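You operate a simulated robot arm through the tools that you are given. There is no shell and no other tool. Be economical: measure what you need, move in short steps, check, and stop when the job is done.

The job below is to be done with a simulated robot arm. You get a single attempt, and the scene is never put back.

## Task
Switch the balancing machine off, clear its round plate into the teal tray and shut the lid.
Fine: off first; each weight in a hole of the tray.

The check looks at the end state, three seconds after you hand in, the way a careful person would. Anything else that was tipped, shoved, dropped, spilled or broken makes it a failure. A push-on lid holds only when it is set on centred and level and pressed home; a screw cap is set on level and turned clockwise until tight.

## Robot
A 7-joint arm with a two-finger gripper, hanging from a carriage that runs on a rail from [0.664, 0.008] to [-2.215, -0.025] (x, y) and turns from -12.043 to -0.035 rad about z. Base frame: it is fixed where the carriage stands at the start and does not move with it; the origin is on the floor, on the carriage's upright axis, x ahead of it, y to its left, z up. Readings come in m, rad, newtons and seconds.
With the tool pointing down near the work surface it reaches from about 0.1 to 0.48 m from the robot's upright axis, wherever it stands. Its first joint turns from -2.897 to 2.897 rad. Places, roughly: blue sensor arm [-0.2, 0.2, 1]; clear lid of the balancing machine [0.4, 0.6, 1.1]; grey knob of the rub test [-0.5, 0.2, 1.1]; left clamp knob [-0.8, 0.2, 0.9]; left oil knob [-0.7, 0.3, 1]; power switch of the balancing machine [0.2, 0.1, 0.9]; power switch of the read-out box [-1.1, 0.3, 1]; power switch of the speed box [-1.3, 0.1, 0.8]; right clamp knob [-0.3, 0.2, 0.9]; right oil knob [-0.3, 0.3, 1]; round plate [0.4, 0.3, 0.9]; speed dial [-1.3, 0.1, 0.9]; switch of the socket bar of the big table [-1, 0.6, 0.8]; teal tray [0, 0.2, 0.8]; unit dial of the read-out box [-1.1, 0.4, 1.1]. Payload 1.37 kg.
Tool frame: the origin (TCP) lies between the finger pads and is the grasp point; the fingertips stand 0.016 m ahead of it; z points along the fingers, y is the line along which they close. Largest opening 0.092 m; the body of the gripper starts 0.074 m behind the TCP.
Orientation is that of the tool frame in the base frame, as a unit quaternion [x, y, z, w]. With the fingers straight down and closing along the base's y, the tool's x points along the base's -x, its y along +y and its z along -z.

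## Interface
- The arm moves only by the tool drive_tool. Its argument "motion" is a list of rows, each a list of 3 entries, a list of its own where there are three numbers: the shift along the tool's x, y, z in cm, then the turn, a rotation vector about the tool's x, y, z in rad, then the closure, from 0 (fully open) to 1 (shut). In form: [[[tx, ty, tz], [rx, ry, rz], fingers], ...]. A call has 1 to 12 rows; each row is the pose to reach, as a shift and turn from the pose commanded when the call began, along the tool's axes at that moment. A row lasts 0.2 s, in which the tool goes at most 0.05 m and 0.15 rad; a call with a longer step from one row to the next is refused whole, and so is a gripper value outside its range. Where a pose cannot be reached the arm comes as near as it can. A force on the tool above 40 N (or 10 N above the force at the start of the call, whichever is more), or a blocked arm, ends the call early, and 0.2 s more pass. Each finger halts on what it meets, pressing with about 26 N; the grip force reading is that of the motor and also rises with nothing between the fingers. The clock runs only during rows and for 0.2 s after the last one: add rows that repeat a pose to give the fingers time. It gives the time, the measured TCP pose, the force on the tool (base axes), the opening and the grip force at its end, in the units of the frame above (readings bear some noise), with the torque about the TCP (base axes, N m) and any sound that the robot's microphone picked up.
- Cameras (640 x 400 px; columns grow to the right, rows downward): "scene" is now at [0.1811, 0.0516, 1.7039]; the picture's right is [0.95, 0.32, 0.00], its down [0.30, -0.88, -0.38] and it looks along [-0.12, 0.36, -0.93] (base axes); focal length 243 px, centre (320, 200). "wrist" rides on the gripper at [0.071, 0.019, -0.111] in the tool frame; the picture's right is [-0.26, 0.97, 0.00], its down [-0.78, -0.21, -0.59] and it looks along [-0.57, -0.15, 0.81] (tool axes); focal length 280 px, centre (320, 200). There is no depth. A picture from a camera that has moved, and an enlarged one, comes with that camera's place and axes in the base frame and with its lens.
- capture(camera): a new picture of that camera. It takes no simulated time.
- raise_lower(by): slides the trunk up (or, below 0, down) by that many m; the arm and the scene camera ride with it, the base frame stays. It gives what a move gives, with no picture.
- drive_base(legs): drives the robot by 1 to 6 legs, each [ahead, left, turn to the left] in m, m and rad, along the robot's own axes; the way and the turn of a leg run together, so that a leg with both is an arc; at most 1.5 m and 3.142 rad a leg. The arm and the cameras ride along, it lands a little off, and it stops where it bumps. It keeps to its track: a leg is cut to what the track allows. It gives what a move gives.
- head_to(pan, tilt): turns the head with the scene camera to pan (to the left, within 2.705 rad either way) and tilt (down, from -0.506 to 1.204), counted from straight ahead of the robot. It gives what a move gives.
- close_up(camera, box): a new picture of the part [left, top, right, bottom] of that camera's present view, enlarged. It takes no simulated time.
- hand_in(): hands the job in; it is judged then, once.

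Go step by step. Nothing tells you exact positions but the pictures and the camera data: compare them with the known pose of the tool, close in by small moves and look again before you grip or let go. The budget is 120 turns and 98 pictures, counting those below and the enlarged ones. Unless the task says otherwise, let go and move clear before handing in, and close with one line.

The tools are called after "Call:" as name(argument=value, ...) on one line, values as JSON. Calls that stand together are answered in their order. drive_tool: Moves the arm, as the interface text tells. Its arguments: {"type":"object","properties":{"motion":{"type":"array","items":{"type":"array"}}},"required":["motion"]} The other tools are called the same way: raise_lower (by) slides the trunk up or down; drive_base (legs) drives the base; head_to (pan, tilt) turns the head that bears the scene camera; capture (camera) takes a picture; close_up (camera, box) takes an enlarged picture of a part of a camera's view; hand_in () hands the job in.

At the start:

```text
clock: 0.0
tool_pos: [0.1583, 0.2528, 1.0003]
ee_rot: [-0.001, 1.0, 0.001, 0.0]
ft_force: [-0.3, 0.5, 0.4]
torque: [0.03, 0.0, 0.0]
grip_width: 0.0918
finger_force: 0.0
trunk travel left (down, up): [-0.525, 0.135]
robot x, y, heading: [0.0028, 0.0025, -0.0]
head pan, tilt: [1.899, 1.183]
```

scene: 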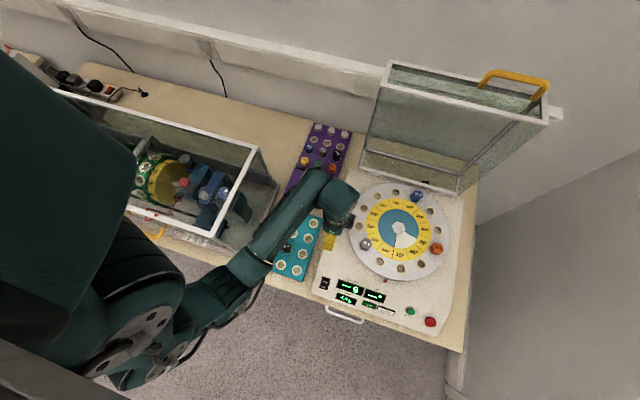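
wrist: 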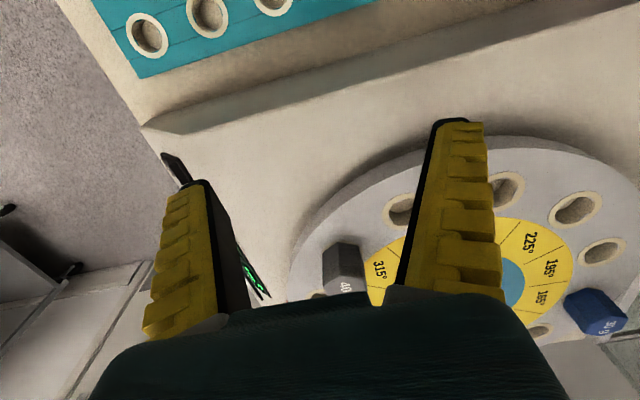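

The balancing machine is at the right, with its lid open and weights (blue, orange, grey) on the round plate; the teal tray is to its left. I'll look closer at both before moving.

Call:
close_up(camera="scene", box=[300, 170, 480, 340])

Call:
close_up(camera="scene", box=[250, 110, 370, 290])

```text
2.35 times, centred on (390, 255) of scene
camera zoom: at [0.1811, 0.0516, 1.7039], right [0.95, 0.32, 0.0], down [0.3, -0.88, -0.38], along [-0.12, 0.36, -0.93], focal length 572 px, centre (155, 71)
```

zoom: 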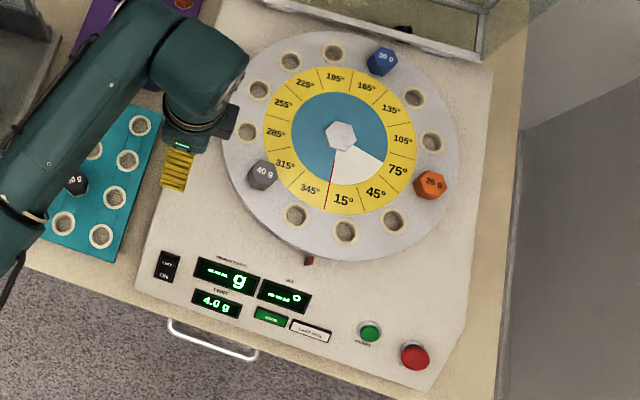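

```text
2.22 times, centred on (310, 200) of scene
camera zoom: at [0.1811, 0.0516, 1.7039], right [0.95, 0.32, 0.0], down [0.3, -0.88, -0.38], along [-0.12, 0.36, -0.93], focal length 540 px, centre (342, 200)
```

zoom: 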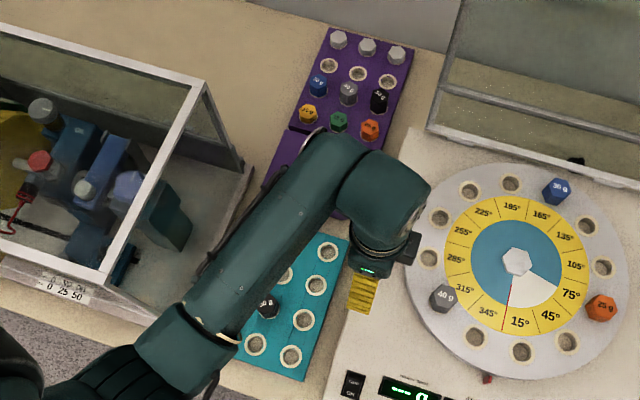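

Three weights sit on the plate (blue 30 g, grey 40 g, orange 25 g), and the tray already holds a black one. I'll move the arm toward the power switch at about (0.18, 0.10) and look at it.

Call:
drive_tool(motion=[[[1.5, -4, -1], [0, 0, 0], 0], [[3, -8, -2], [0, 0, 0], 0], [[4.5, -12, -3], [0, 0, 0], 0], [[5.8, -15.3, -3], [0, 0, 0], 0]])

Call:
capture(camera="wrist")

Call:
close_up(camera="scene", box=[300, 260, 460, 350])

Call:
close_up(camera="scene", box=[260, 110, 460, 290])

```text
clock: 1.0
tool_pos: [0.0974, 0.0996, 1.0312]
ee_rot: [0.0, 1.0, 0.0, -0.001]
ft_force: [-0.4, 0.4, 0.3]
torque: [-0.08, 0.0, -0.01]
grip_width: 0.0922
finger_force: 0.0
trunk travel left (down, up): [-0.525, 0.135]
robot x, y, heading: [-0.0013, 0.0008, -0.001]
head pan, tilt: [1.899, 1.183]
```

```text
93 pictures are left
camera wrist: at [0.0263, 0.1165, 1.1418], right [0.26, 0.97, 0.0], down [0.78, -0.21, 0.59], along [0.57, -0.15, -0.81], focal length 280 px, centre (320, 200)
```

wrist: 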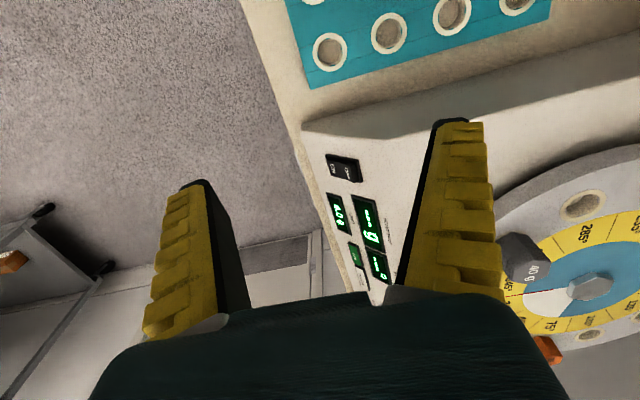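

```text
4.00 times, centred on (380, 305) of scene
camera zoom: at [0.1812, 0.0518, 1.7039], right [0.95, 0.32, 0.0], down [0.3, -0.88, -0.38], along [-0.12, 0.36, -0.93], focal length 972 px, centre (80, -220)
```

zoom: 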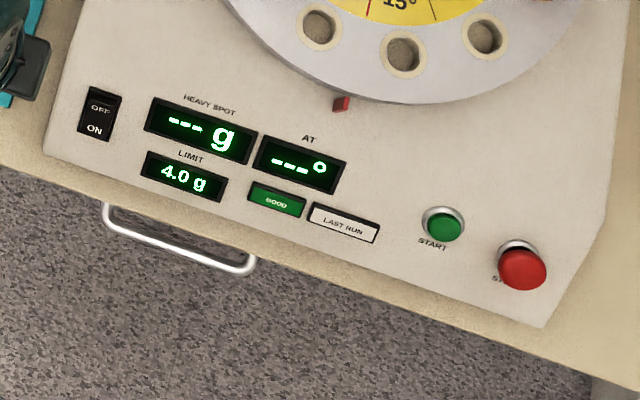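

```text
2.22 times, centred on (360, 200) of scene
camera zoom: at [0.1812, 0.0518, 1.7039], right [0.95, 0.32, 0.0], down [0.3, -0.88, -0.38], along [-0.12, 0.36, -0.93], focal length 540 px, centre (231, 200)
```

zoom: 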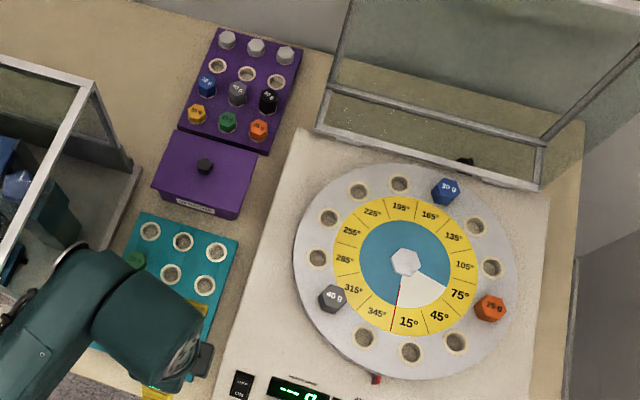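

The switch reads OFF on its far end and ON on the near end, so I press the far half, near (0.182, 0.112), surface about z 0.87. I close the fingers and hover above it.

Call:
drive_tool(motion=[[[-4, 0.7, 1], [0, 0, 0], 0.5], [[-8.4, 1.3, 4], [0, 0, 0], 1], [[-8.4, 1.3, 8], [0, 0, 0], 1], [[-8.4, 1.3, 12], [0, 0, 0], 1], [[-8.4, 1.3, 12], [0, 0, 0], 1]])

Call:
capture(camera="wrist")

Call:
close_up(camera="scene", box=[290, 240, 390, 310])

```text
refused: row 2 steps farther than a row can; nothing moved
```

```text
90 pictures are left
camera wrist: at [0.0263, 0.1165, 1.1418], right [0.26, 0.97, 0.0], down [0.78, -0.21, 0.59], along [0.57, -0.15, -0.81], focal length 280 px, centre (320, 200)
```

wrist: 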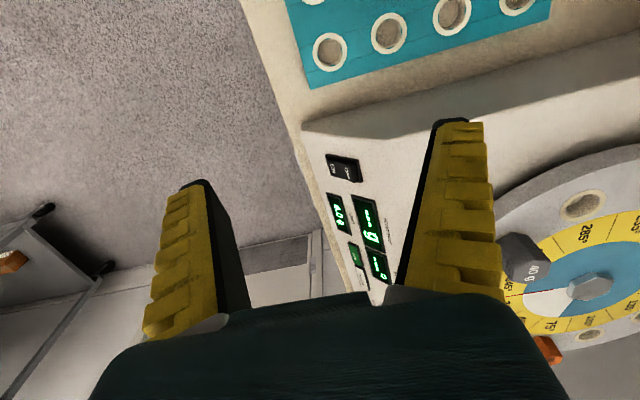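

```text
5.71 times, centred on (340, 275) of scene
camera zoom: at [0.1812, 0.0518, 1.7039], right [0.95, 0.32, 0.0], down [0.3, -0.88, -0.38], along [-0.12, 0.36, -0.93], focal length 1389 px, centre (206, -229)
```

zoom: 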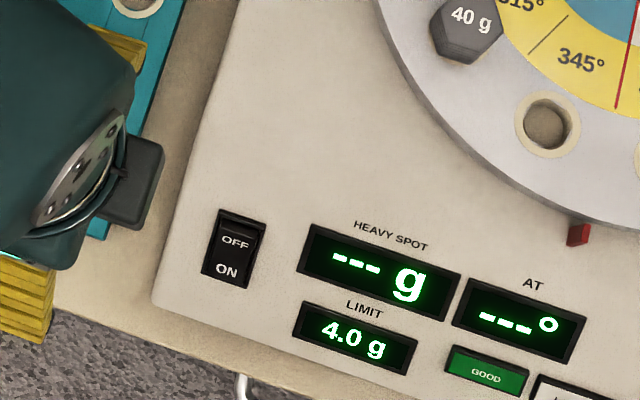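

The step was too long for one row; I'll resend it in smaller ones.

Call:
drive_tool(motion=[[[-4, 0.7, 1], [0, 0, 0], 0.5], [[-8.4, 1.3, 2], [0, 0, 0], 1], [[-8.4, 1.3, 6], [0, 0, 0], 1], [[-8.4, 1.3, 10], [0, 0, 0], 1], [[-8.4, 1.3, 12], [0, 0, 0], 1], [[-8.4, 1.3, 12], [0, 0, 0], 1]])

Call:
capture(camera="wrist")

Call:
close_up(camera="scene", box=[290, 240, 390, 310])

```text
clock: 2.4
tool_pos: [0.1848, 0.1115, 0.9121]
ee_rot: [0.0, 1.0, 0.0, 0.0]
ft_force: [-0.2, 0.0, -0.1]
torque: [0.02, 0.02, 0.02]
grip_width: 0.0
finger_force: 26.3
trunk travel left (down, up): [-0.525, 0.135]
robot x, y, heading: [-0.0007, 0.0001, 0.003]
head pan, tilt: [1.899, 1.183]
```

```text
88 pictures are left
camera wrist: at [0.1137, 0.1294, 1.0227], right [0.26, 0.97, 0.0], down [0.78, -0.21, 0.59], along [0.57, -0.15, -0.81], focal length 280 px, centre (320, 200)
```

wrist: 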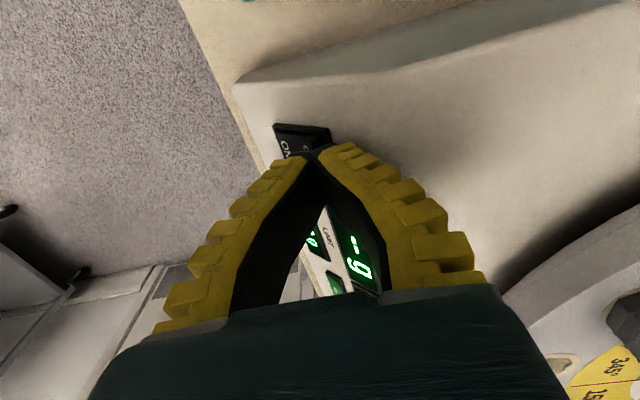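

```text
5.71 times, centred on (340, 275) of scene
camera zoom: at [0.1811, 0.0516, 1.7039], right [0.95, 0.32, 0.0], down [0.3, -0.88, -0.38], along [-0.12, 0.36, -0.93], focal length 1389 px, centre (206, -229)
```

zoom: 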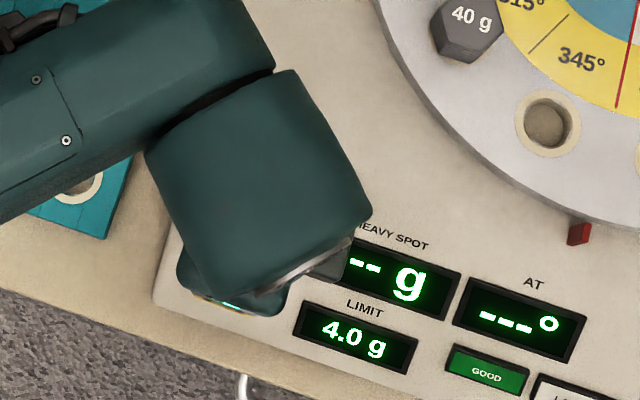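

The tip stands over the OFF half. Now I press down in small steps.

Call:
drive_tool(motion=[[[0, 0.1, 1.5], [0, 0, 0], 1], [[0, 0.1, 2.0], [0, 0, 0], 1], [[0, 0.1, 2.3], [0, 0, 0], 1], [[0, 0.1, 2.6], [0, 0, 0], 1], [[0, 0.1, 2.9], [0, 0, 0], 1], [[0, 0.1, 3.2], [0, 0, 0], 1]])

Call:
capture(camera="wrist")

```text
clock: 2.9
tool_pos: [0.1842, 0.1125, 0.9028]
ee_rot: [0.0, 1.0, -0.002, 0.001]
ft_force: [-8.8, -9.9, 27.3]
torque: [0.41, 0.21, 0.26]
grip_width: 0.0
finger_force: 26.1
trunk travel left (down, up): [-0.525, 0.135]
robot x, y, heading: [0.0004, -0.0002, -0.002]
head pan, tilt: [1.899, 1.183]
stopped in row 2: the force on the tool passed its limit at 54 N (the readings are from after the stop); the commanded pose is now the measured one
```

```text
86 pictures are left
camera wrist: at [0.113, 0.1295, 1.0127], right [0.26, 0.97, 0.0], down [0.78, -0.21, 0.59], along [0.57, -0.16, -0.81], focal length 280 px, centre (320, 200)
```

wrist: 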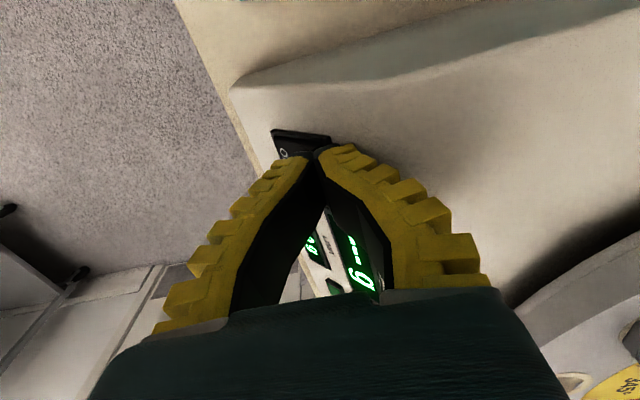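

Contact came earlier than expected (tip about z 0.887) and the displays still look lit. I'll lift and look.

Call:
drive_tool(motion=[[[0, 0, -2], [0, 0, 0], 1], [[4, 0, -4], [0, 0, 0], 1], [[8, 0, -5], [0, 0, 0], 1]])

Call:
close_up(camera="scene", box=[310, 260, 390, 316])

Call:
capture(camera="wrist")

```text
clock: 3.6
tool_pos: [0.1045, 0.1121, 0.9496]
ee_rot: [0.0, 1.0, 0.0, 0.003]
ft_force: [0.2, 0.2, 0.2]
torque: [-0.03, 0.01, 0.04]
grip_width: 0.0
finger_force: 26.4
trunk travel left (down, up): [-0.525, 0.135]
robot x, y, heading: [-0.0005, 0.0011, -0.001]
head pan, tilt: [1.899, 1.183]
```

```text
7.14 times, centred on (350, 288) of scene
camera zoom: at [0.1811, 0.0517, 1.7038], right [0.95, 0.32, 0.0], down [0.3, -0.88, -0.38], along [-0.12, 0.36, -0.93], focal length 1736 px, centre (106, -429)
```

zoom: 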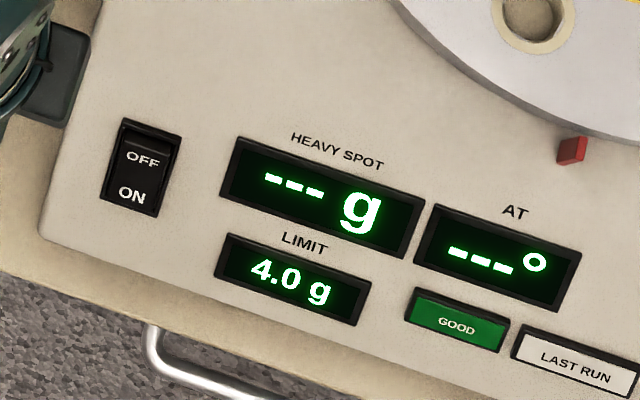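

```text
84 pictures are left
camera wrist: at [0.0329, 0.1307, 1.0601], right [0.26, 0.97, 0.0], down [0.78, -0.21, 0.59], along [0.57, -0.15, -0.81], focal length 280 px, centre (320, 200)
```

wrist: 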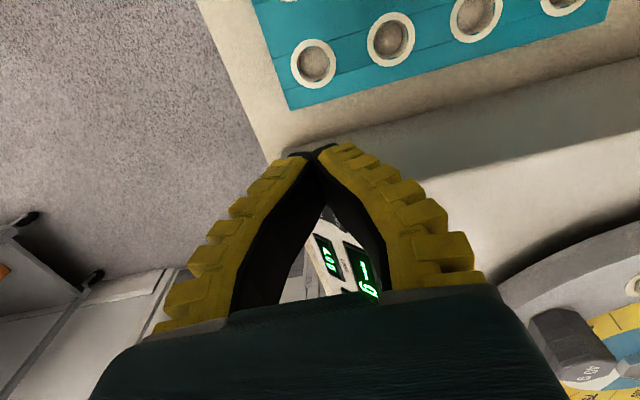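

The switch didn't flip: the fingers, wider than the rocker, probably bore on its frame. I'll tilt the tool so only one edge of the fingertips leads, aimed at the OFF half.

Call:
drive_tool(motion=[[[-3, -0.2, 0], [0, -0.12, 0], 1], [[-6, -0.4, 0], [0, -0.24, 0], 1], [[-8.7, -0.4, 0.6], [0, -0.36, 0], 1], [[-8.7, -0.4, 2.2], [0, -0.36, 0], 1], [[-8.7, -0.4, 2.2], [0, -0.36, 0], 1]])

Call:
capture(camera="wrist")

Call:
close_up(camera="scene", box=[290, 240, 390, 310])

```text
clock: 4.8
tool_pos: [0.1929, 0.109, 0.9275]
ee_rot: [0.0, 0.983, 0.0, 0.181]
ft_force: [0.2, 1.1, -0.4]
torque: [0.02, 0.01, -0.03]
grip_width: 0.0
finger_force: 25.6
trunk travel left (down, up): [-0.525, 0.135]
robot x, y, heading: [0.004, -0.0025, 0.0]
head pan, tilt: [1.899, 1.183]
```

```text
83 pictures are left
camera wrist: at [0.0864, 0.1271, 1.0068], right [0.24, 0.97, 0.09], down [0.52, -0.21, 0.83], along [0.82, -0.15, -0.55], focal length 280 px, centre (320, 200)
```

wrist: 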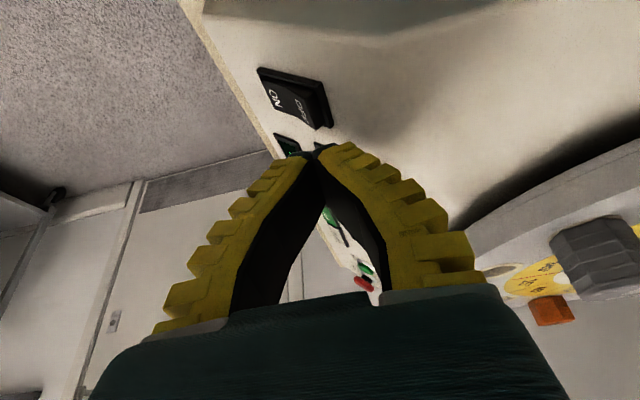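

```text
5.71 times, centred on (340, 275) of scene
camera zoom: at [0.181, 0.0516, 1.7039], right [0.95, 0.32, 0.0], down [0.3, -0.88, -0.38], along [-0.12, 0.36, -0.93], focal length 1389 px, centre (206, -229)
```

zoom: 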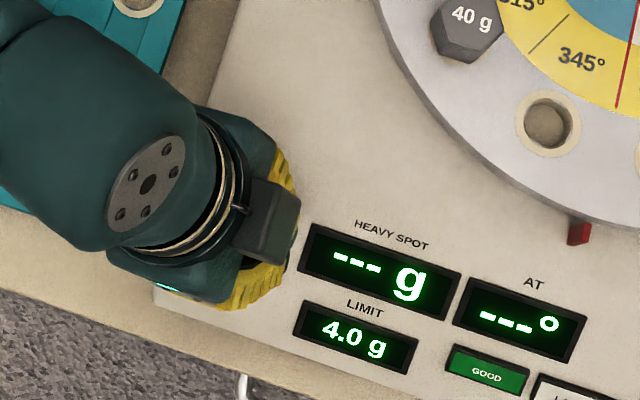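

From here the raised OFF half of the rocker is clear, at about (0.182, 0.106, 0.877), and the leading edge is over it. I press straight down.

Call:
drive_tool(motion=[[[0.6, -0.3, 1.3], [0, 0, 0], 1], [[0.8, -0.3, 1.8], [0, 0, 0], 1], [[0.9, -0.3, 2.1], [0, 0, 0], 1], [[1.0, -0.3, 2.4], [0, 0, 0], 1], [[1.1, -0.3, 2.7], [0, 0, 0], 1], [[1.2, -0.3, 2.95], [0, 0, 0], 1], [[1.3, -0.3, 3.2], [0, 0, 0], 1], [[1.4, -0.3, 3.5], [0, 0, 0], 1]])

Call:
capture(camera="wrist")

Call:
close_up(camera="scene", box=[290, 240, 390, 310])

```text
clock: 6.2
tool_pos: [0.1933, 0.1073, 0.9013]
ee_rot: [-0.001, 0.983, 0.001, 0.186]
ft_force: [-9.0, -8.2, 27.5]
torque: [0.2, 0.34, 0.25]
grip_width: 0.0
finger_force: 25.7
trunk travel left (down, up): [-0.525, 0.135]
robot x, y, heading: [-0.0012, -0.0022, 0.007]
head pan, tilt: [1.899, 1.183]
stopped in row 6: the force on the tool passed its limit at 43 N (the readings are from after the stop); the commanded pose is now the measured one
```

```text
81 pictures are left
camera wrist: at [0.0868, 0.1248, 0.9796], right [0.24, 0.97, 0.1], down [0.51, -0.21, 0.83], along [0.82, -0.15, -0.54], focal length 280 px, centre (320, 200)
```

wrist: 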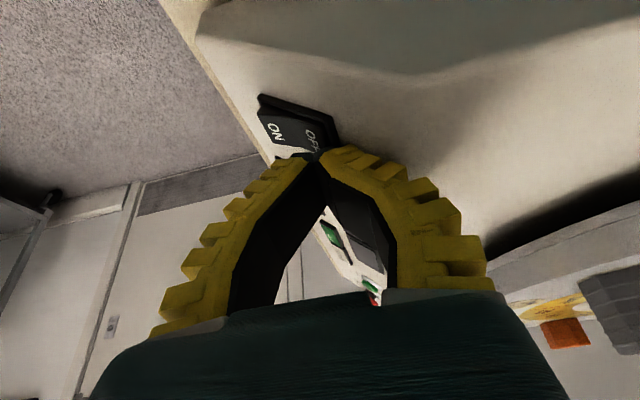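

```text
5.71 times, centred on (340, 275) of scene
camera zoom: at [0.1803, 0.051, 1.7038], right [0.95, 0.32, 0.0], down [0.3, -0.88, -0.38], along [-0.12, 0.36, -0.93], focal length 1389 px, centre (206, -229)
```

zoom: 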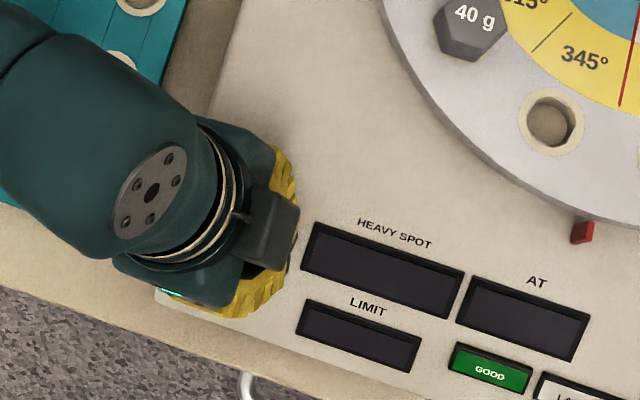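

The displays have gone dark: the machine is off. I back off upward, level the tool, open the fingers and move right to free the view of the tray.

Call:
drive_tool(motion=[[[-0.9, 0, -2.8], [0, 0, 0], 1], [[-2.6, 0, -6.5], [0, 0.12, 0], 0.6], [[-6, 0, -9], [0, 0.24, 0], 0.3], [[-10, 0, -11], [0, 0.36, 0], 0], [[-14.5, 0, -12.5], [0, 0.37, 0], 0], [[-19, 0, -13], [0, 0.37, 0], 0]])

Call:
close_up(camera="scene", box=[260, 120, 360, 290])

Call:
close_up(camera="scene", box=[320, 170, 480, 340])

Call:
capture(camera="wrist")

```text
clock: 7.6
tool_pos: [0.3241, 0.1107, 1.0923]
ee_rot: [-0.002, 1.0, 0.002, -0.001]
ft_force: [0.1, -0.4, -0.2]
torque: [0.01, -0.05, -0.03]
grip_width: 0.0921
finger_force: 0.1
trunk travel left (down, up): [-0.525, 0.135]
robot x, y, heading: [0.0006, -0.0023, -0.001]
head pan, tilt: [1.899, 1.183]
```

```text
2.35 times, centred on (310, 205) of scene
camera zoom: at [0.1808, 0.0515, 1.7038], right [0.95, 0.32, 0.0], down [0.3, -0.88, -0.38], along [-0.12, 0.36, -0.93], focal length 572 px, centre (344, 188)
```

zoom: 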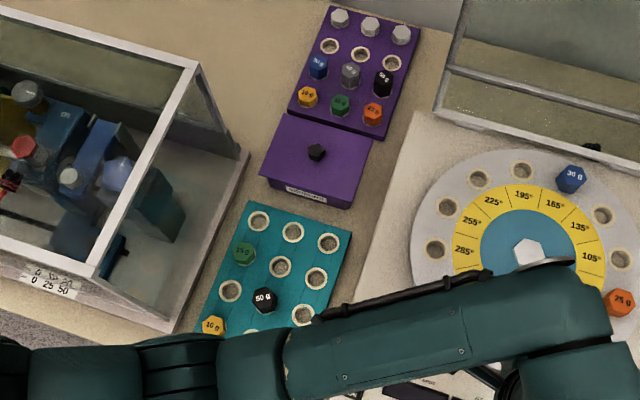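

```text
2.35 times, centred on (400, 255) of scene
camera zoom: at [0.1808, 0.0515, 1.7038], right [0.95, 0.32, 0.0], down [0.3, -0.88, -0.38], along [-0.12, 0.36, -0.93], focal length 572 px, centre (132, 71)
```

zoom: 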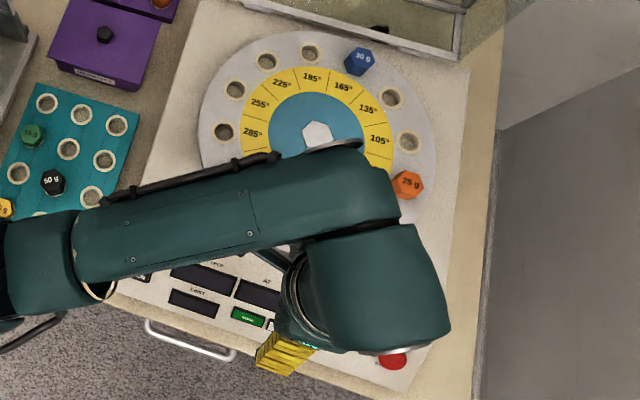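

```text
77 pictures are left
camera wrist: at [0.2531, 0.1288, 1.2032], right [0.26, 0.97, 0.0], down [0.78, -0.21, 0.59], along [0.57, -0.15, -0.81], focal length 280 px, centre (320, 200)
```

wrist: 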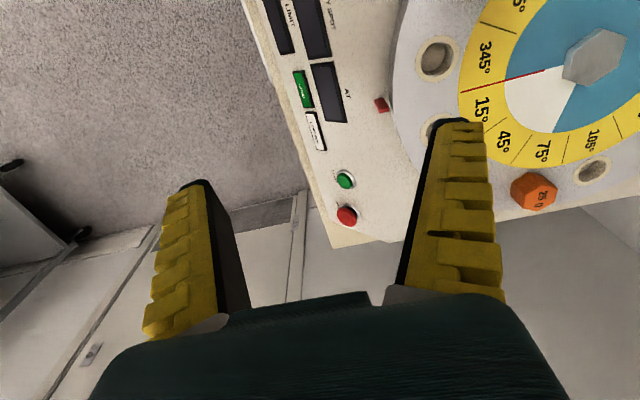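

The tray has a 4x3 hole grid with about 6 cm spacing; several are free (far middle, far right and two more on the right column). I'll draw the arm in and drive 0.3 m along the rail, from where plate, tray and lid should all be reachable.

Call:
drive_tool(motion=[[[4.5, 1, 0], [0, 0, 0], 0], [[9, 2, 0], [0, 0, 0], 0], [[13.5, 4, 0], [0, 0, 0], 0], [[17, 6, 0], [0, 0, 0], 0]])

Call:
drive_base(legs=[[0.3, 0, 0]])

Call:
capture(camera="scene")

Call:
capture(camera="wrist")

```text
clock: 8.6
tool_pos: [0.1562, 0.1654, 1.0913]
ee_rot: [0.0, 1.0, 0.001, 0.002]
ft_force: [-0.1, -0.4, 0.2]
torque: [0.0, 0.01, -0.01]
grip_width: 0.092
finger_force: 0.0
trunk travel left (down, up): [-0.525, 0.135]
robot x, y, heading: [-0.0037, -0.0003, -0.0]
head pan, tilt: [1.899, 1.183]
```

```text
clock: 10.6
tool_pos: [0.4528, 0.1684, 1.0918]
ee_rot: [0.003, 1.0, 0.002, 0.001]
ft_force: [0.1, -0.9, 0.7]
torque: [0.0, 0.01, -0.01]
grip_width: 0.0919
finger_force: 0.0
trunk travel left (down, up): [-0.525, 0.135]
robot x, y, heading: [0.2953, 0.0022, -0.012]
head pan, tilt: [1.899, 1.183]
```

```text
76 pictures are left
camera scene: at [0.478, 0.0538, 1.7039], right [0.95, 0.32, 0.0], down [0.29, -0.88, -0.38], along [-0.12, 0.36, -0.93], focal length 243 px, centre (320, 200)
```

scene: 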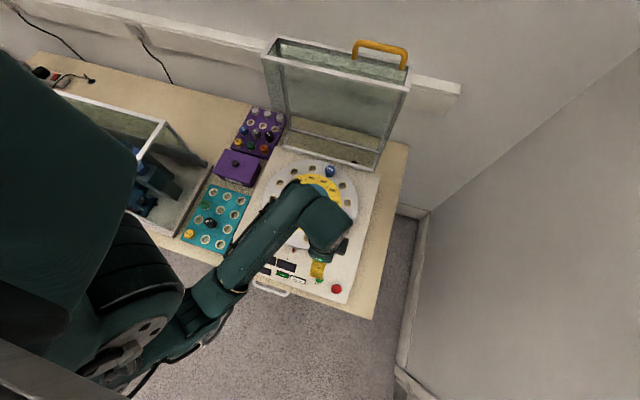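

```text
75 pictures are left
camera wrist: at [0.3816, 0.1861, 1.2026], right [0.27, 0.96, 0.0], down [0.78, -0.22, 0.59], along [0.57, -0.15, -0.81], focal length 280 px, centre (320, 200)
```

wrist: 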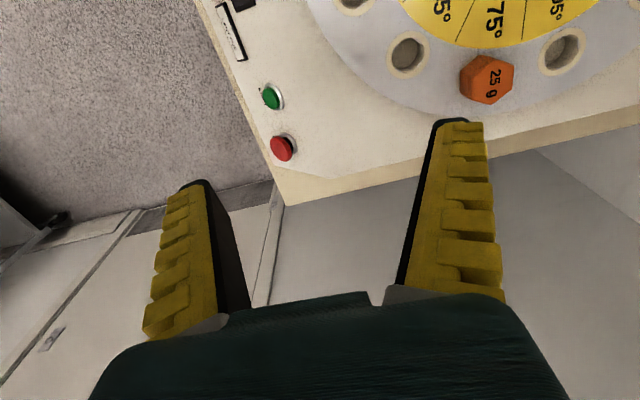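

All in view. Orange weight is at about (0.473, 0.306), top z≈0.958. I'll hover above it.

Call:
drive_tool(motion=[[[-0.7, 4.6, 1], [0, 0, 0], 0], [[-1.4, 9.2, 2.5], [0, 0, 0], 0], [[-2.1, 13.7, 4], [0, 0, 0], 0], [[-2.1, 13.7, 6.2], [0, 0, 0], 0], [[-2.1, 13.7, 6.2], [0, 0, 0], 0]])

Call:
capture(camera="wrist")

Call:
close_up(camera="scene", box=[170, 90, 400, 310])

```text
clock: 11.8
tool_pos: [0.4751, 0.3074, 1.0284]
ee_rot: [0.002, 1.0, 0.001, 0.001]
ft_force: [-0.3, 0.3, -0.3]
torque: [0.03, -0.01, -0.02]
grip_width: 0.0917
finger_force: 0.1
trunk travel left (down, up): [-0.525, 0.135]
robot x, y, heading: [0.2966, 0.0015, -0.007]
head pan, tilt: [1.899, 1.183]
```

```text
74 pictures are left
camera wrist: at [0.4031, 0.325, 1.1403], right [0.27, 0.96, 0.0], down [0.78, -0.22, 0.59], along [0.57, -0.15, -0.81], focal length 280 px, centre (320, 200)
```

wrist: 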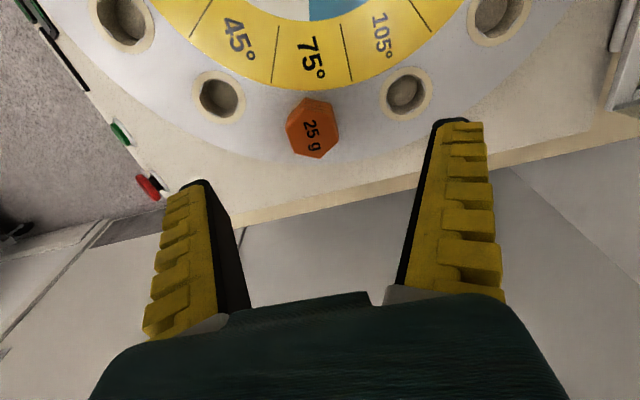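

```text
1.82 times, centred on (285, 200) of scene
camera zoom: at [0.478, 0.0538, 1.7039], right [0.95, 0.32, 0.0], down [0.29, -0.88, -0.38], along [-0.12, 0.36, -0.93], focal length 442 px, centre (384, 200)
```

zoom: 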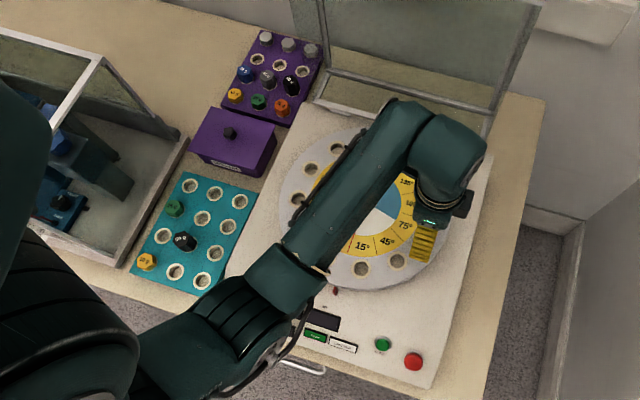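

Call:
close_up(camera="wrist", box=[250, 80, 370, 170])

```text
4.44 times, centred on (310, 125) of wrist
camera zoom: at [0.4031, 0.325, 1.1403], right [0.27, 0.96, 0.0], down [0.78, -0.22, 0.59], along [0.57, -0.15, -0.81], focal length 1246 px, centre (364, 533)
```

zoom: 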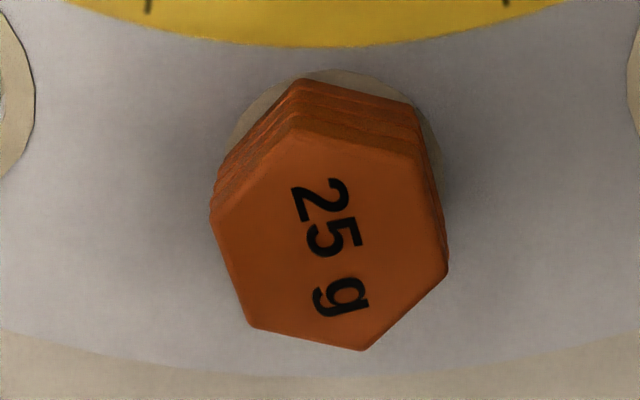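

The orange hexagon's flats face ±y, matching the gripper; its centre is about (0.477, 0.301), head 2.2 cm tall over a plate at z≈0.936. I centre over it and descend.

Call:
drive_tool(motion=[[[-0.2, -0.6, 1], [0, 0, 0], 0], [[-0.2, -0.6, 4], [0, 0, 0], 0], [[-0.2, -0.6, 6], [0, 0, 0], 0], [[-0.2, -0.6, 6], [0, 0, 0], 0]])

Call:
capture(camera="wrist")

```text
clock: 12.8
tool_pos: [0.476, 0.2992, 0.9694]
ee_rot: [0.002, 1.0, 0.0, 0.001]
ft_force: [0.8, -0.4, -0.5]
torque: [0.0, -0.01, 0.01]
grip_width: 0.0919
finger_force: 0.1
trunk travel left (down, up): [-0.525, 0.135]
robot x, y, heading: [0.2974, 0.0039, -0.009]
head pan, tilt: [1.899, 1.183]
```

```text
71 pictures are left
camera wrist: at [0.4044, 0.317, 1.0807], right [0.27, 0.96, 0.0], down [0.78, -0.22, 0.59], along [0.57, -0.15, -0.81], focal length 280 px, centre (320, 200)
```

wrist: 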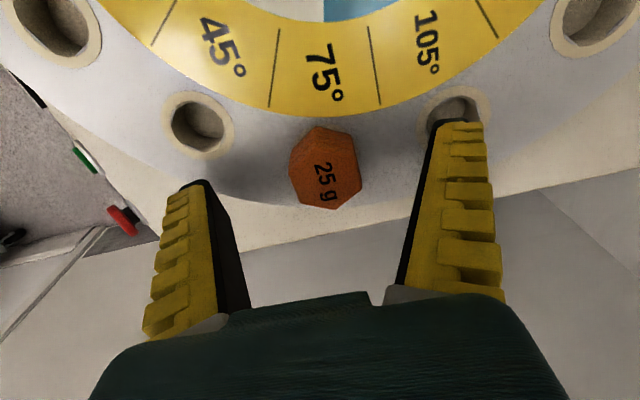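

Well centred. I go down the last 1.4 cm and close.

Call:
drive_tool(motion=[[[0, 0.15, 0.8], [0, 0, 0], 0], [[0, 0.15, 1.4], [0, 0, 0], 0], [[0, 0.15, 1.4], [0, 0, 0], 0.6], [[0, 0.15, 1.4], [0, 0, 0], 1], [[0, 0.15, 1.4], [0, 0, 0], 1], [[0, 0.15, 1.4], [0, 0, 0], 1]])

Call:
capture(camera="wrist")

```text
clock: 13.8
tool_pos: [0.4792, 0.3063, 0.9633]
ee_rot: [0.002, 1.0, 0.008, 0.006]
ft_force: [-1.6, -7.2, 19.9]
torque: [-0.46, 0.12, 0.06]
grip_width: 0.0215
finger_force: 27.8
trunk travel left (down, up): [-0.525, 0.135]
robot x, y, heading: [0.2963, 0.0058, -0.006]
head pan, tilt: [1.899, 1.183]
stopped in row 5: the force on the tool passed its limit at 78 N (the readings are from after the stop); the commanded pose is now the measured one
```

```text
70 pictures are left
camera wrist: at [0.407, 0.3218, 1.0737], right [0.27, 0.96, 0.02], down [0.77, -0.22, 0.6], along [0.58, -0.14, -0.8], focal length 280 px, centre (320, 200)
```

wrist: 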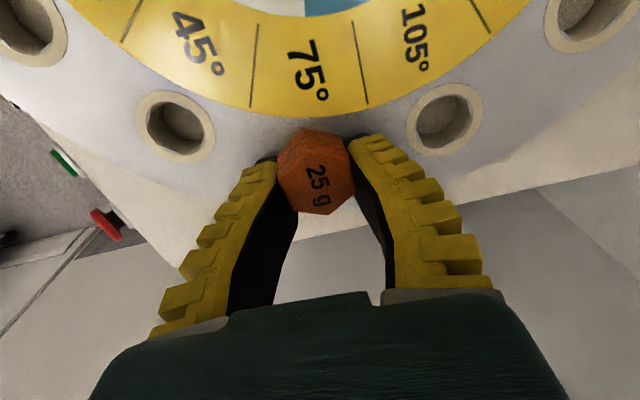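

The closing met an unexpected force (78 N) and the arm was pushed up a bit. I look closely before anything else.

Call:
close_up(camera="wrist", box=[220, 90, 420, 230])

Call:
close_up(camera="scene", box=[270, 130, 370, 220])

```text
2.86 times, centred on (320, 160) of wrist
camera zoom: at [0.407, 0.3218, 1.0737], right [0.27, 0.96, 0.02], down [0.77, -0.22, 0.6], along [0.58, -0.14, -0.8], focal length 801 px, centre (320, 314)
```

zoom: 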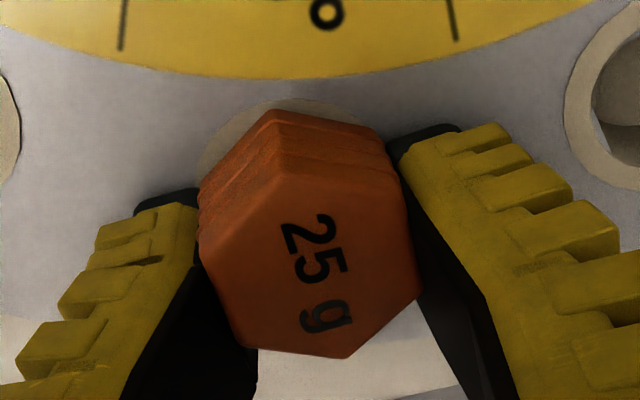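

```text
4.44 times, centred on (320, 175) of scene
camera zoom: at [0.4781, 0.0536, 1.7038], right [0.95, 0.32, 0.0], down [0.29, -0.88, -0.38], along [-0.12, 0.36, -0.93], focal length 1080 px, centre (320, 311)
```

zoom: 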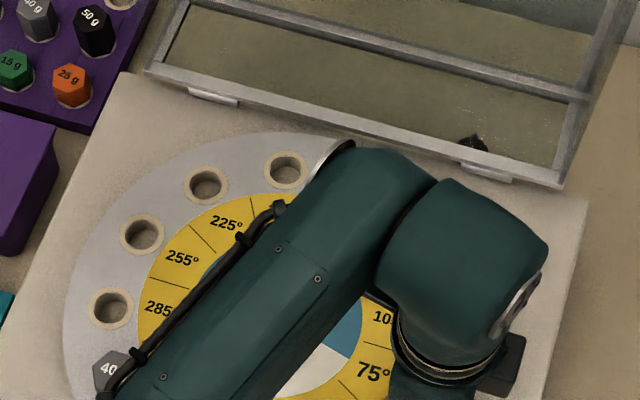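

The weight is between the fingers; the tips evidently reach lower as they close and pressed on the plate. I lift slowly, keeping the grip, and look.

Call:
drive_tool(motion=[[[0, 0, -0.5], [0, 0, 0], 1], [[0, 0, -1], [0, 0, 0], 1], [[0, 0, -2], [0, 0, 0], 1]])

Call:
capture(camera="wrist")

```text
clock: 14.6
tool_pos: [0.4791, 0.3034, 0.981]
ee_rot: [0.002, 1.0, 0.007, 0.005]
ft_force: [-0.1, -0.5, -0.3]
torque: [-0.02, 0.01, 0.0]
grip_width: 0.0215
finger_force: 26.4
trunk travel left (down, up): [-0.525, 0.135]
robot x, y, heading: [0.2958, 0.0012, -0.002]
head pan, tilt: [1.899, 1.183]
```

```text
67 pictures are left
camera wrist: at [0.4065, 0.3208, 1.0914], right [0.27, 0.96, 0.01], down [0.77, -0.22, 0.59], along [0.58, -0.15, -0.8], focal length 280 px, centre (320, 200)
```

wrist: 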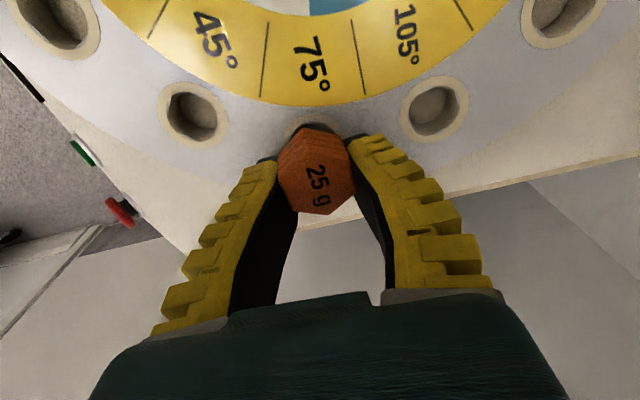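

The weight comes with the gripper. I lift further to clear its pin and check.

Call:
drive_tool(motion=[[[0, 0, -3], [0, 0, 0], 1], [[0, 0, -6], [0, 0, 0], 1], [[0, 0, -9], [0, 0, 0], 1]])

Call:
capture(camera="wrist")

Call:
close_up(camera="scene", box=[170, 170, 270, 260])

```text
clock: 15.4
tool_pos: [0.4771, 0.3043, 1.0706]
ee_rot: [0.002, 1.0, 0.006, 0.004]
ft_force: [-0.5, 0.1, -1.6]
torque: [0.01, 0.0, 0.02]
grip_width: 0.0212
finger_force: 26.0
trunk travel left (down, up): [-0.525, 0.135]
robot x, y, heading: [0.2966, 0.0032, -0.007]
head pan, tilt: [1.899, 1.183]
```

```text
66 pictures are left
camera wrist: at [0.4049, 0.3215, 1.1815], right [0.27, 0.96, 0.01], down [0.77, -0.22, 0.59], along [0.58, -0.15, -0.8], focal length 280 px, centre (320, 200)
```

wrist: 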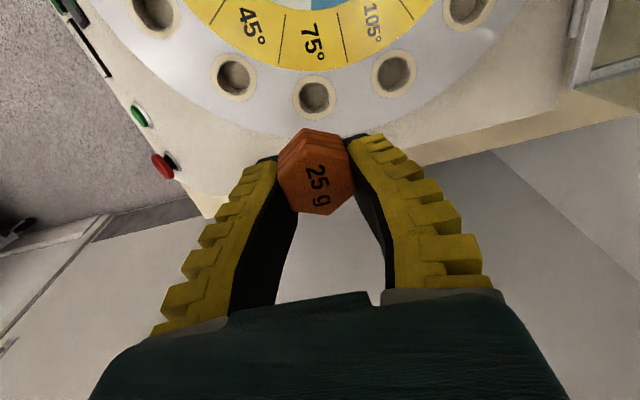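

```text
4.44 times, centred on (220, 215) of scene
camera zoom: at [0.4779, 0.0537, 1.7038], right [0.95, 0.32, 0.0], down [0.29, -0.88, -0.38], along [-0.12, 0.36, -0.93], focal length 1080 px, centre (764, 133)
```

zoom: 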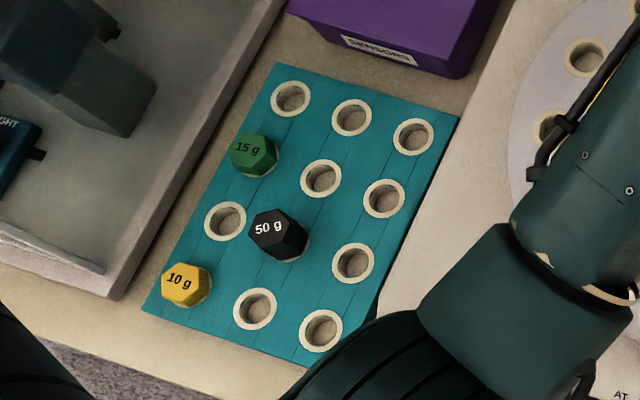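

The weight is held firmly and the plate hole it left is visible at wrist pixel (314, 96), which serves as my reference. I carry the weight high over to the tray's far-right hole, about (0.077, 0.292, 0.83).

Call:
drive_tool(motion=[[[4.5, 0, -1.5], [0, 0, 0], 1], [[9, 0, -1.5], [0, 0, 0], 1], [[13.5, 0, -1.5], [0, 0, 0], 1], [[18, 0, -1.5], [0, 0, 0], 1], [[22.5, 0, -1.5], [0, 0, 0], 1], [[27, -0.2, -1.5], [0, 0, 0], 1], [[31.5, -0.4, -1.5], [0, 0, 0], 1], [[36, -0.6, -1.5], [0, 0, 0], 1], [[39.8, -0.9, -1.5], [0, 0, 0], 1], [[39.8, -0.9, 2], [0, 0, 0], 1], [[39.8, -0.9, 2], [0, 0, 0], 1]])

Call:
capture(camera="wrist")

```text
clock: 17.8
tool_pos: [0.0804, 0.2978, 1.0462]
ee_rot: [0.002, 1.0, 0.006, 0.004]
ft_force: [1.6, 0.9, 0.5]
torque: [0.04, -0.01, 0.01]
grip_width: 0.0212
finger_force: 26.0
trunk travel left (down, up): [-0.525, 0.135]
robot x, y, heading: [0.2959, 0.0046, -0.005]
head pan, tilt: [1.899, 1.183]
```

```text
64 pictures are left
camera wrist: at [0.0086, 0.3138, 1.1577], right [0.27, 0.96, 0.02], down [0.77, -0.22, 0.59], along [0.58, -0.15, -0.8], focal length 280 px, centre (320, 200)
```

wrist: 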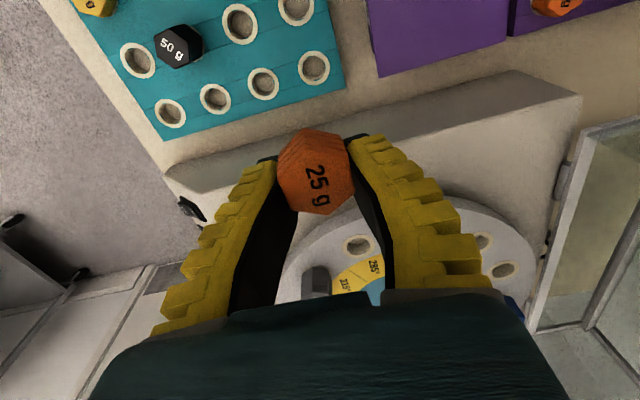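

The far-right tray hole sits almost directly below; the ring size puts the tray surface at z≈0.83, 10.7 cm below the plate. I shift slightly and descend to the same relative height as my reference.

Call:
drive_tool(motion=[[[0.44, 0.05, 2], [0, 0, 0], 1], [[0.44, 0.05, 5], [0, 0, 0], 1], [[0.44, 0.05, 8.2], [0, 0, 0], 1], [[0.44, 0.05, 8.2], [0, 0, 0], 1]])

Call:
capture(camera="wrist")

Call:
close_up(camera="scene", box=[170, 150, 290, 260])

```text
clock: 18.8
tool_pos: [0.0778, 0.2995, 0.9641]
ee_rot: [0.001, 1.0, 0.008, 0.005]
ft_force: [-1.1, 0.0, -1.2]
torque: [0.0, -0.04, -0.01]
grip_width: 0.0212
finger_force: 25.8
trunk travel left (down, up): [-0.525, 0.135]
robot x, y, heading: [0.2946, 0.0025, -0.006]
head pan, tilt: [1.899, 1.183]
```

```text
63 pictures are left
camera wrist: at [0.0051, 0.3151, 1.0751], right [0.27, 0.96, 0.02], down [0.77, -0.22, 0.59], along [0.58, -0.15, -0.8], focal length 280 px, centre (320, 200)
```

wrist: 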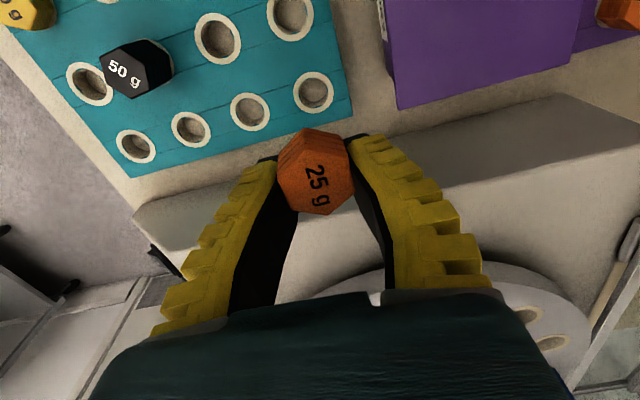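

```text
3.64 times, centred on (230, 205) of scene
camera zoom: at [0.478, 0.0538, 1.7039], right [0.95, 0.32, 0.0], down [0.29, -0.88, -0.38], along [-0.12, 0.36, -0.93], focal length 884 px, centre (647, 182)
```

zoom: 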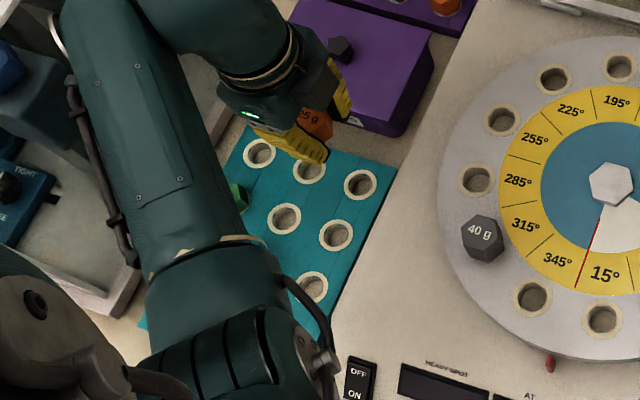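

The hole now sits at (314, 91), nearly the reference; I correct about 3 mm in −x and descend to just above the seating height.

Call:
drive_tool(motion=[[[0.27, 0, 2.5], [0, 0, 0], 1], [[0.27, 0, 5], [0, 0, 0], 1], [[0.27, 0, 7.2], [0, 0, 0], 1], [[0.27, 0, 7.2], [0, 0, 0], 1]])

Call:
capture(camera="wrist")

Call:
close_up(camera="scene", box=[200, 150, 290, 230])

```text
clock: 19.8
tool_pos: [0.0749, 0.2986, 0.8933]
ee_rot: [0.002, 1.0, 0.007, 0.005]
ft_force: [-0.6, 0.6, -0.1]
torque: [-0.01, -0.01, 0.03]
grip_width: 0.0213
finger_force: 25.8
trunk travel left (down, up): [-0.525, 0.135]
robot x, y, heading: [0.2953, 0.0017, -0.008]
head pan, tilt: [1.899, 1.183]
```

```text
61 pictures are left
camera wrist: at [0.0026, 0.3153, 1.004], right [0.27, 0.96, 0.02], down [0.77, -0.22, 0.59], along [0.58, -0.15, -0.8], focal length 280 px, centre (320, 200)
```

wrist: 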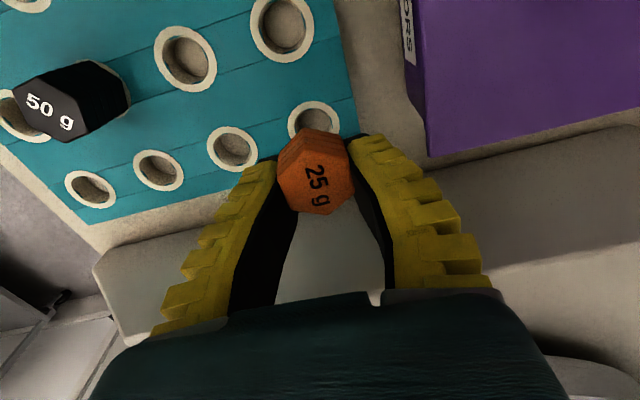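

```text
5.00 times, centred on (245, 190) of scene
camera zoom: at [0.4779, 0.0538, 1.7039], right [0.95, 0.32, 0.0], down [0.29, -0.88, -0.38], along [-0.12, 0.36, -0.93], focal length 1215 px, centre (695, 250)
```

zoom: 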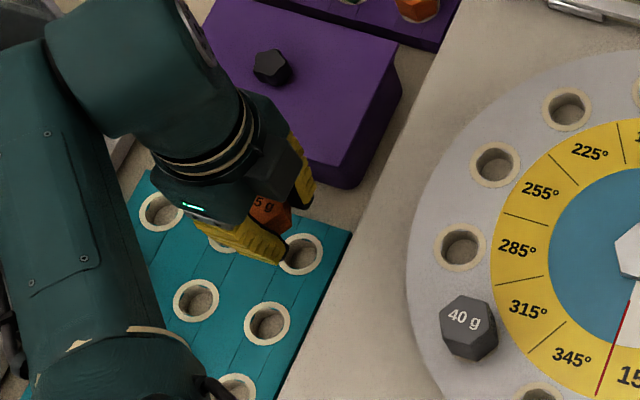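

Estimates from the two cameras straddle the hole within a few millimetres. I lower to the same height (about 1.8 cm above seating) at which I saw the plate hole after lifting, and compare closely.

Call:
drive_tool(motion=[[[0.1, 0, 1], [0, 0, 0], 1], [[0.1, 0, 1.9], [0, 0, 0], 1], [[0.1, 0, 1.9], [0, 0, 0], 1]])

Call:
capture(camera="wrist")

Call:
close_up(camera="scene", box=[210, 160, 270, 215])

```text
clock: 20.6
tool_pos: [0.0717, 0.2996, 0.8725]
ee_rot: [0.002, 1.0, 0.007, 0.004]
ft_force: [0.6, -0.6, 0.3]
torque: [0.02, 0.01, 0.0]
grip_width: 0.0212
finger_force: 25.7
trunk travel left (down, up): [-0.525, 0.135]
robot x, y, heading: [0.2927, 0.0046, -0.004]
head pan, tilt: [1.899, 1.183]
```

```text
59 pictures are left
camera wrist: at [0.0005, 0.3157, 0.9852], right [0.27, 0.96, 0.02], down [0.77, -0.22, 0.59], along [0.58, -0.15, -0.8], focal length 280 px, centre (320, 200)
```

wrist: 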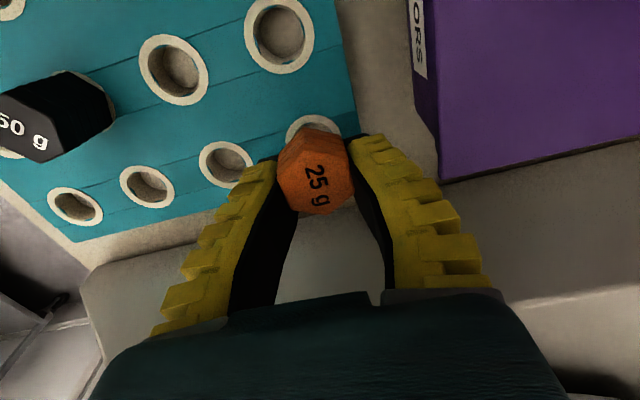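

```text
7.27 times, centred on (240, 188) of scene
camera zoom: at [0.4779, 0.0538, 1.7039], right [0.95, 0.32, 0.0], down [0.29, -0.88, -0.38], along [-0.12, 0.36, -0.93], focal length 1768 px, centre (902, 291)
```

zoom: 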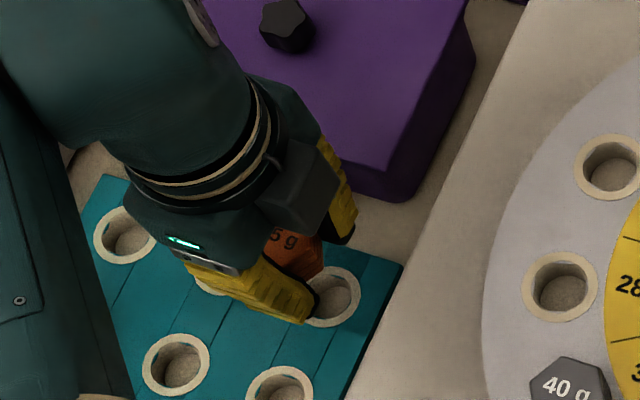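

Cross-checking the wrist views at several heights shows the tray is lower (z≈0.807) and the hole about 7 mm further in +x than I first took. I shift +x, lower 1.5 cm and look again.

Call:
drive_tool(motion=[[[-0.6, 0, 0.5], [0, 0, 0], 1], [[-0.6, 0, 1.5], [0, 0, 0], 1], [[-0.6, 0, 1.5], [0, 0, 0], 1]])

Call:
close_up(camera="wrist", box=[240, 90, 400, 230])

Call:
close_up(camera="scene", box=[210, 160, 270, 215])

```text
clock: 21.4
tool_pos: [0.0798, 0.299, 0.8592]
ee_rot: [0.001, 1.0, 0.007, 0.004]
ft_force: [0.0, -0.5, -0.6]
torque: [-0.02, 0.01, 0.01]
grip_width: 0.0211
finger_force: 26.1
trunk travel left (down, up): [-0.525, 0.135]
robot x, y, heading: [0.2956, -0.0003, -0.006]
head pan, tilt: [1.899, 1.183]
```

```text
2.86 times, centred on (320, 160) of wrist
camera zoom: at [0.0078, 0.3165, 0.9705], right [0.27, 0.96, 0.02], down [0.77, -0.22, 0.59], along [0.58, -0.15, -0.8], focal length 801 px, centre (320, 314)
```

zoom: 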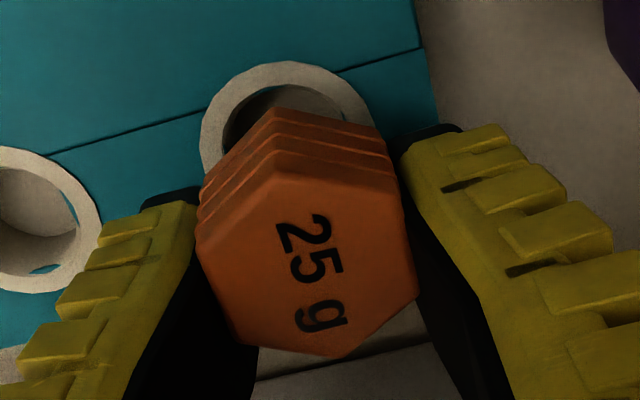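

```text
7.27 times, centred on (240, 188) of scene
camera zoom: at [0.4779, 0.0538, 1.7039], right [0.95, 0.32, 0.0], down [0.29, -0.88, -0.38], along [-0.12, 0.36, -0.93], focal length 1768 px, centre (902, 291)
```

zoom: 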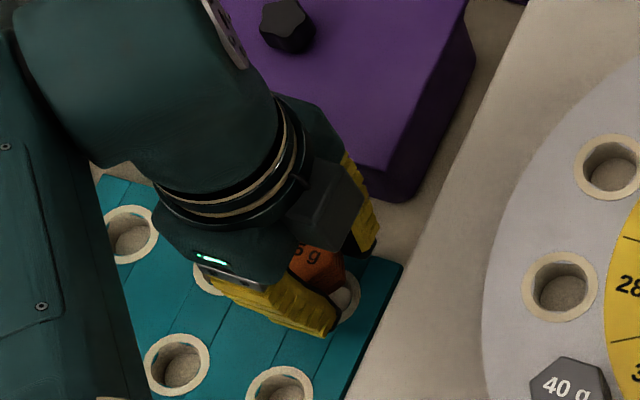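

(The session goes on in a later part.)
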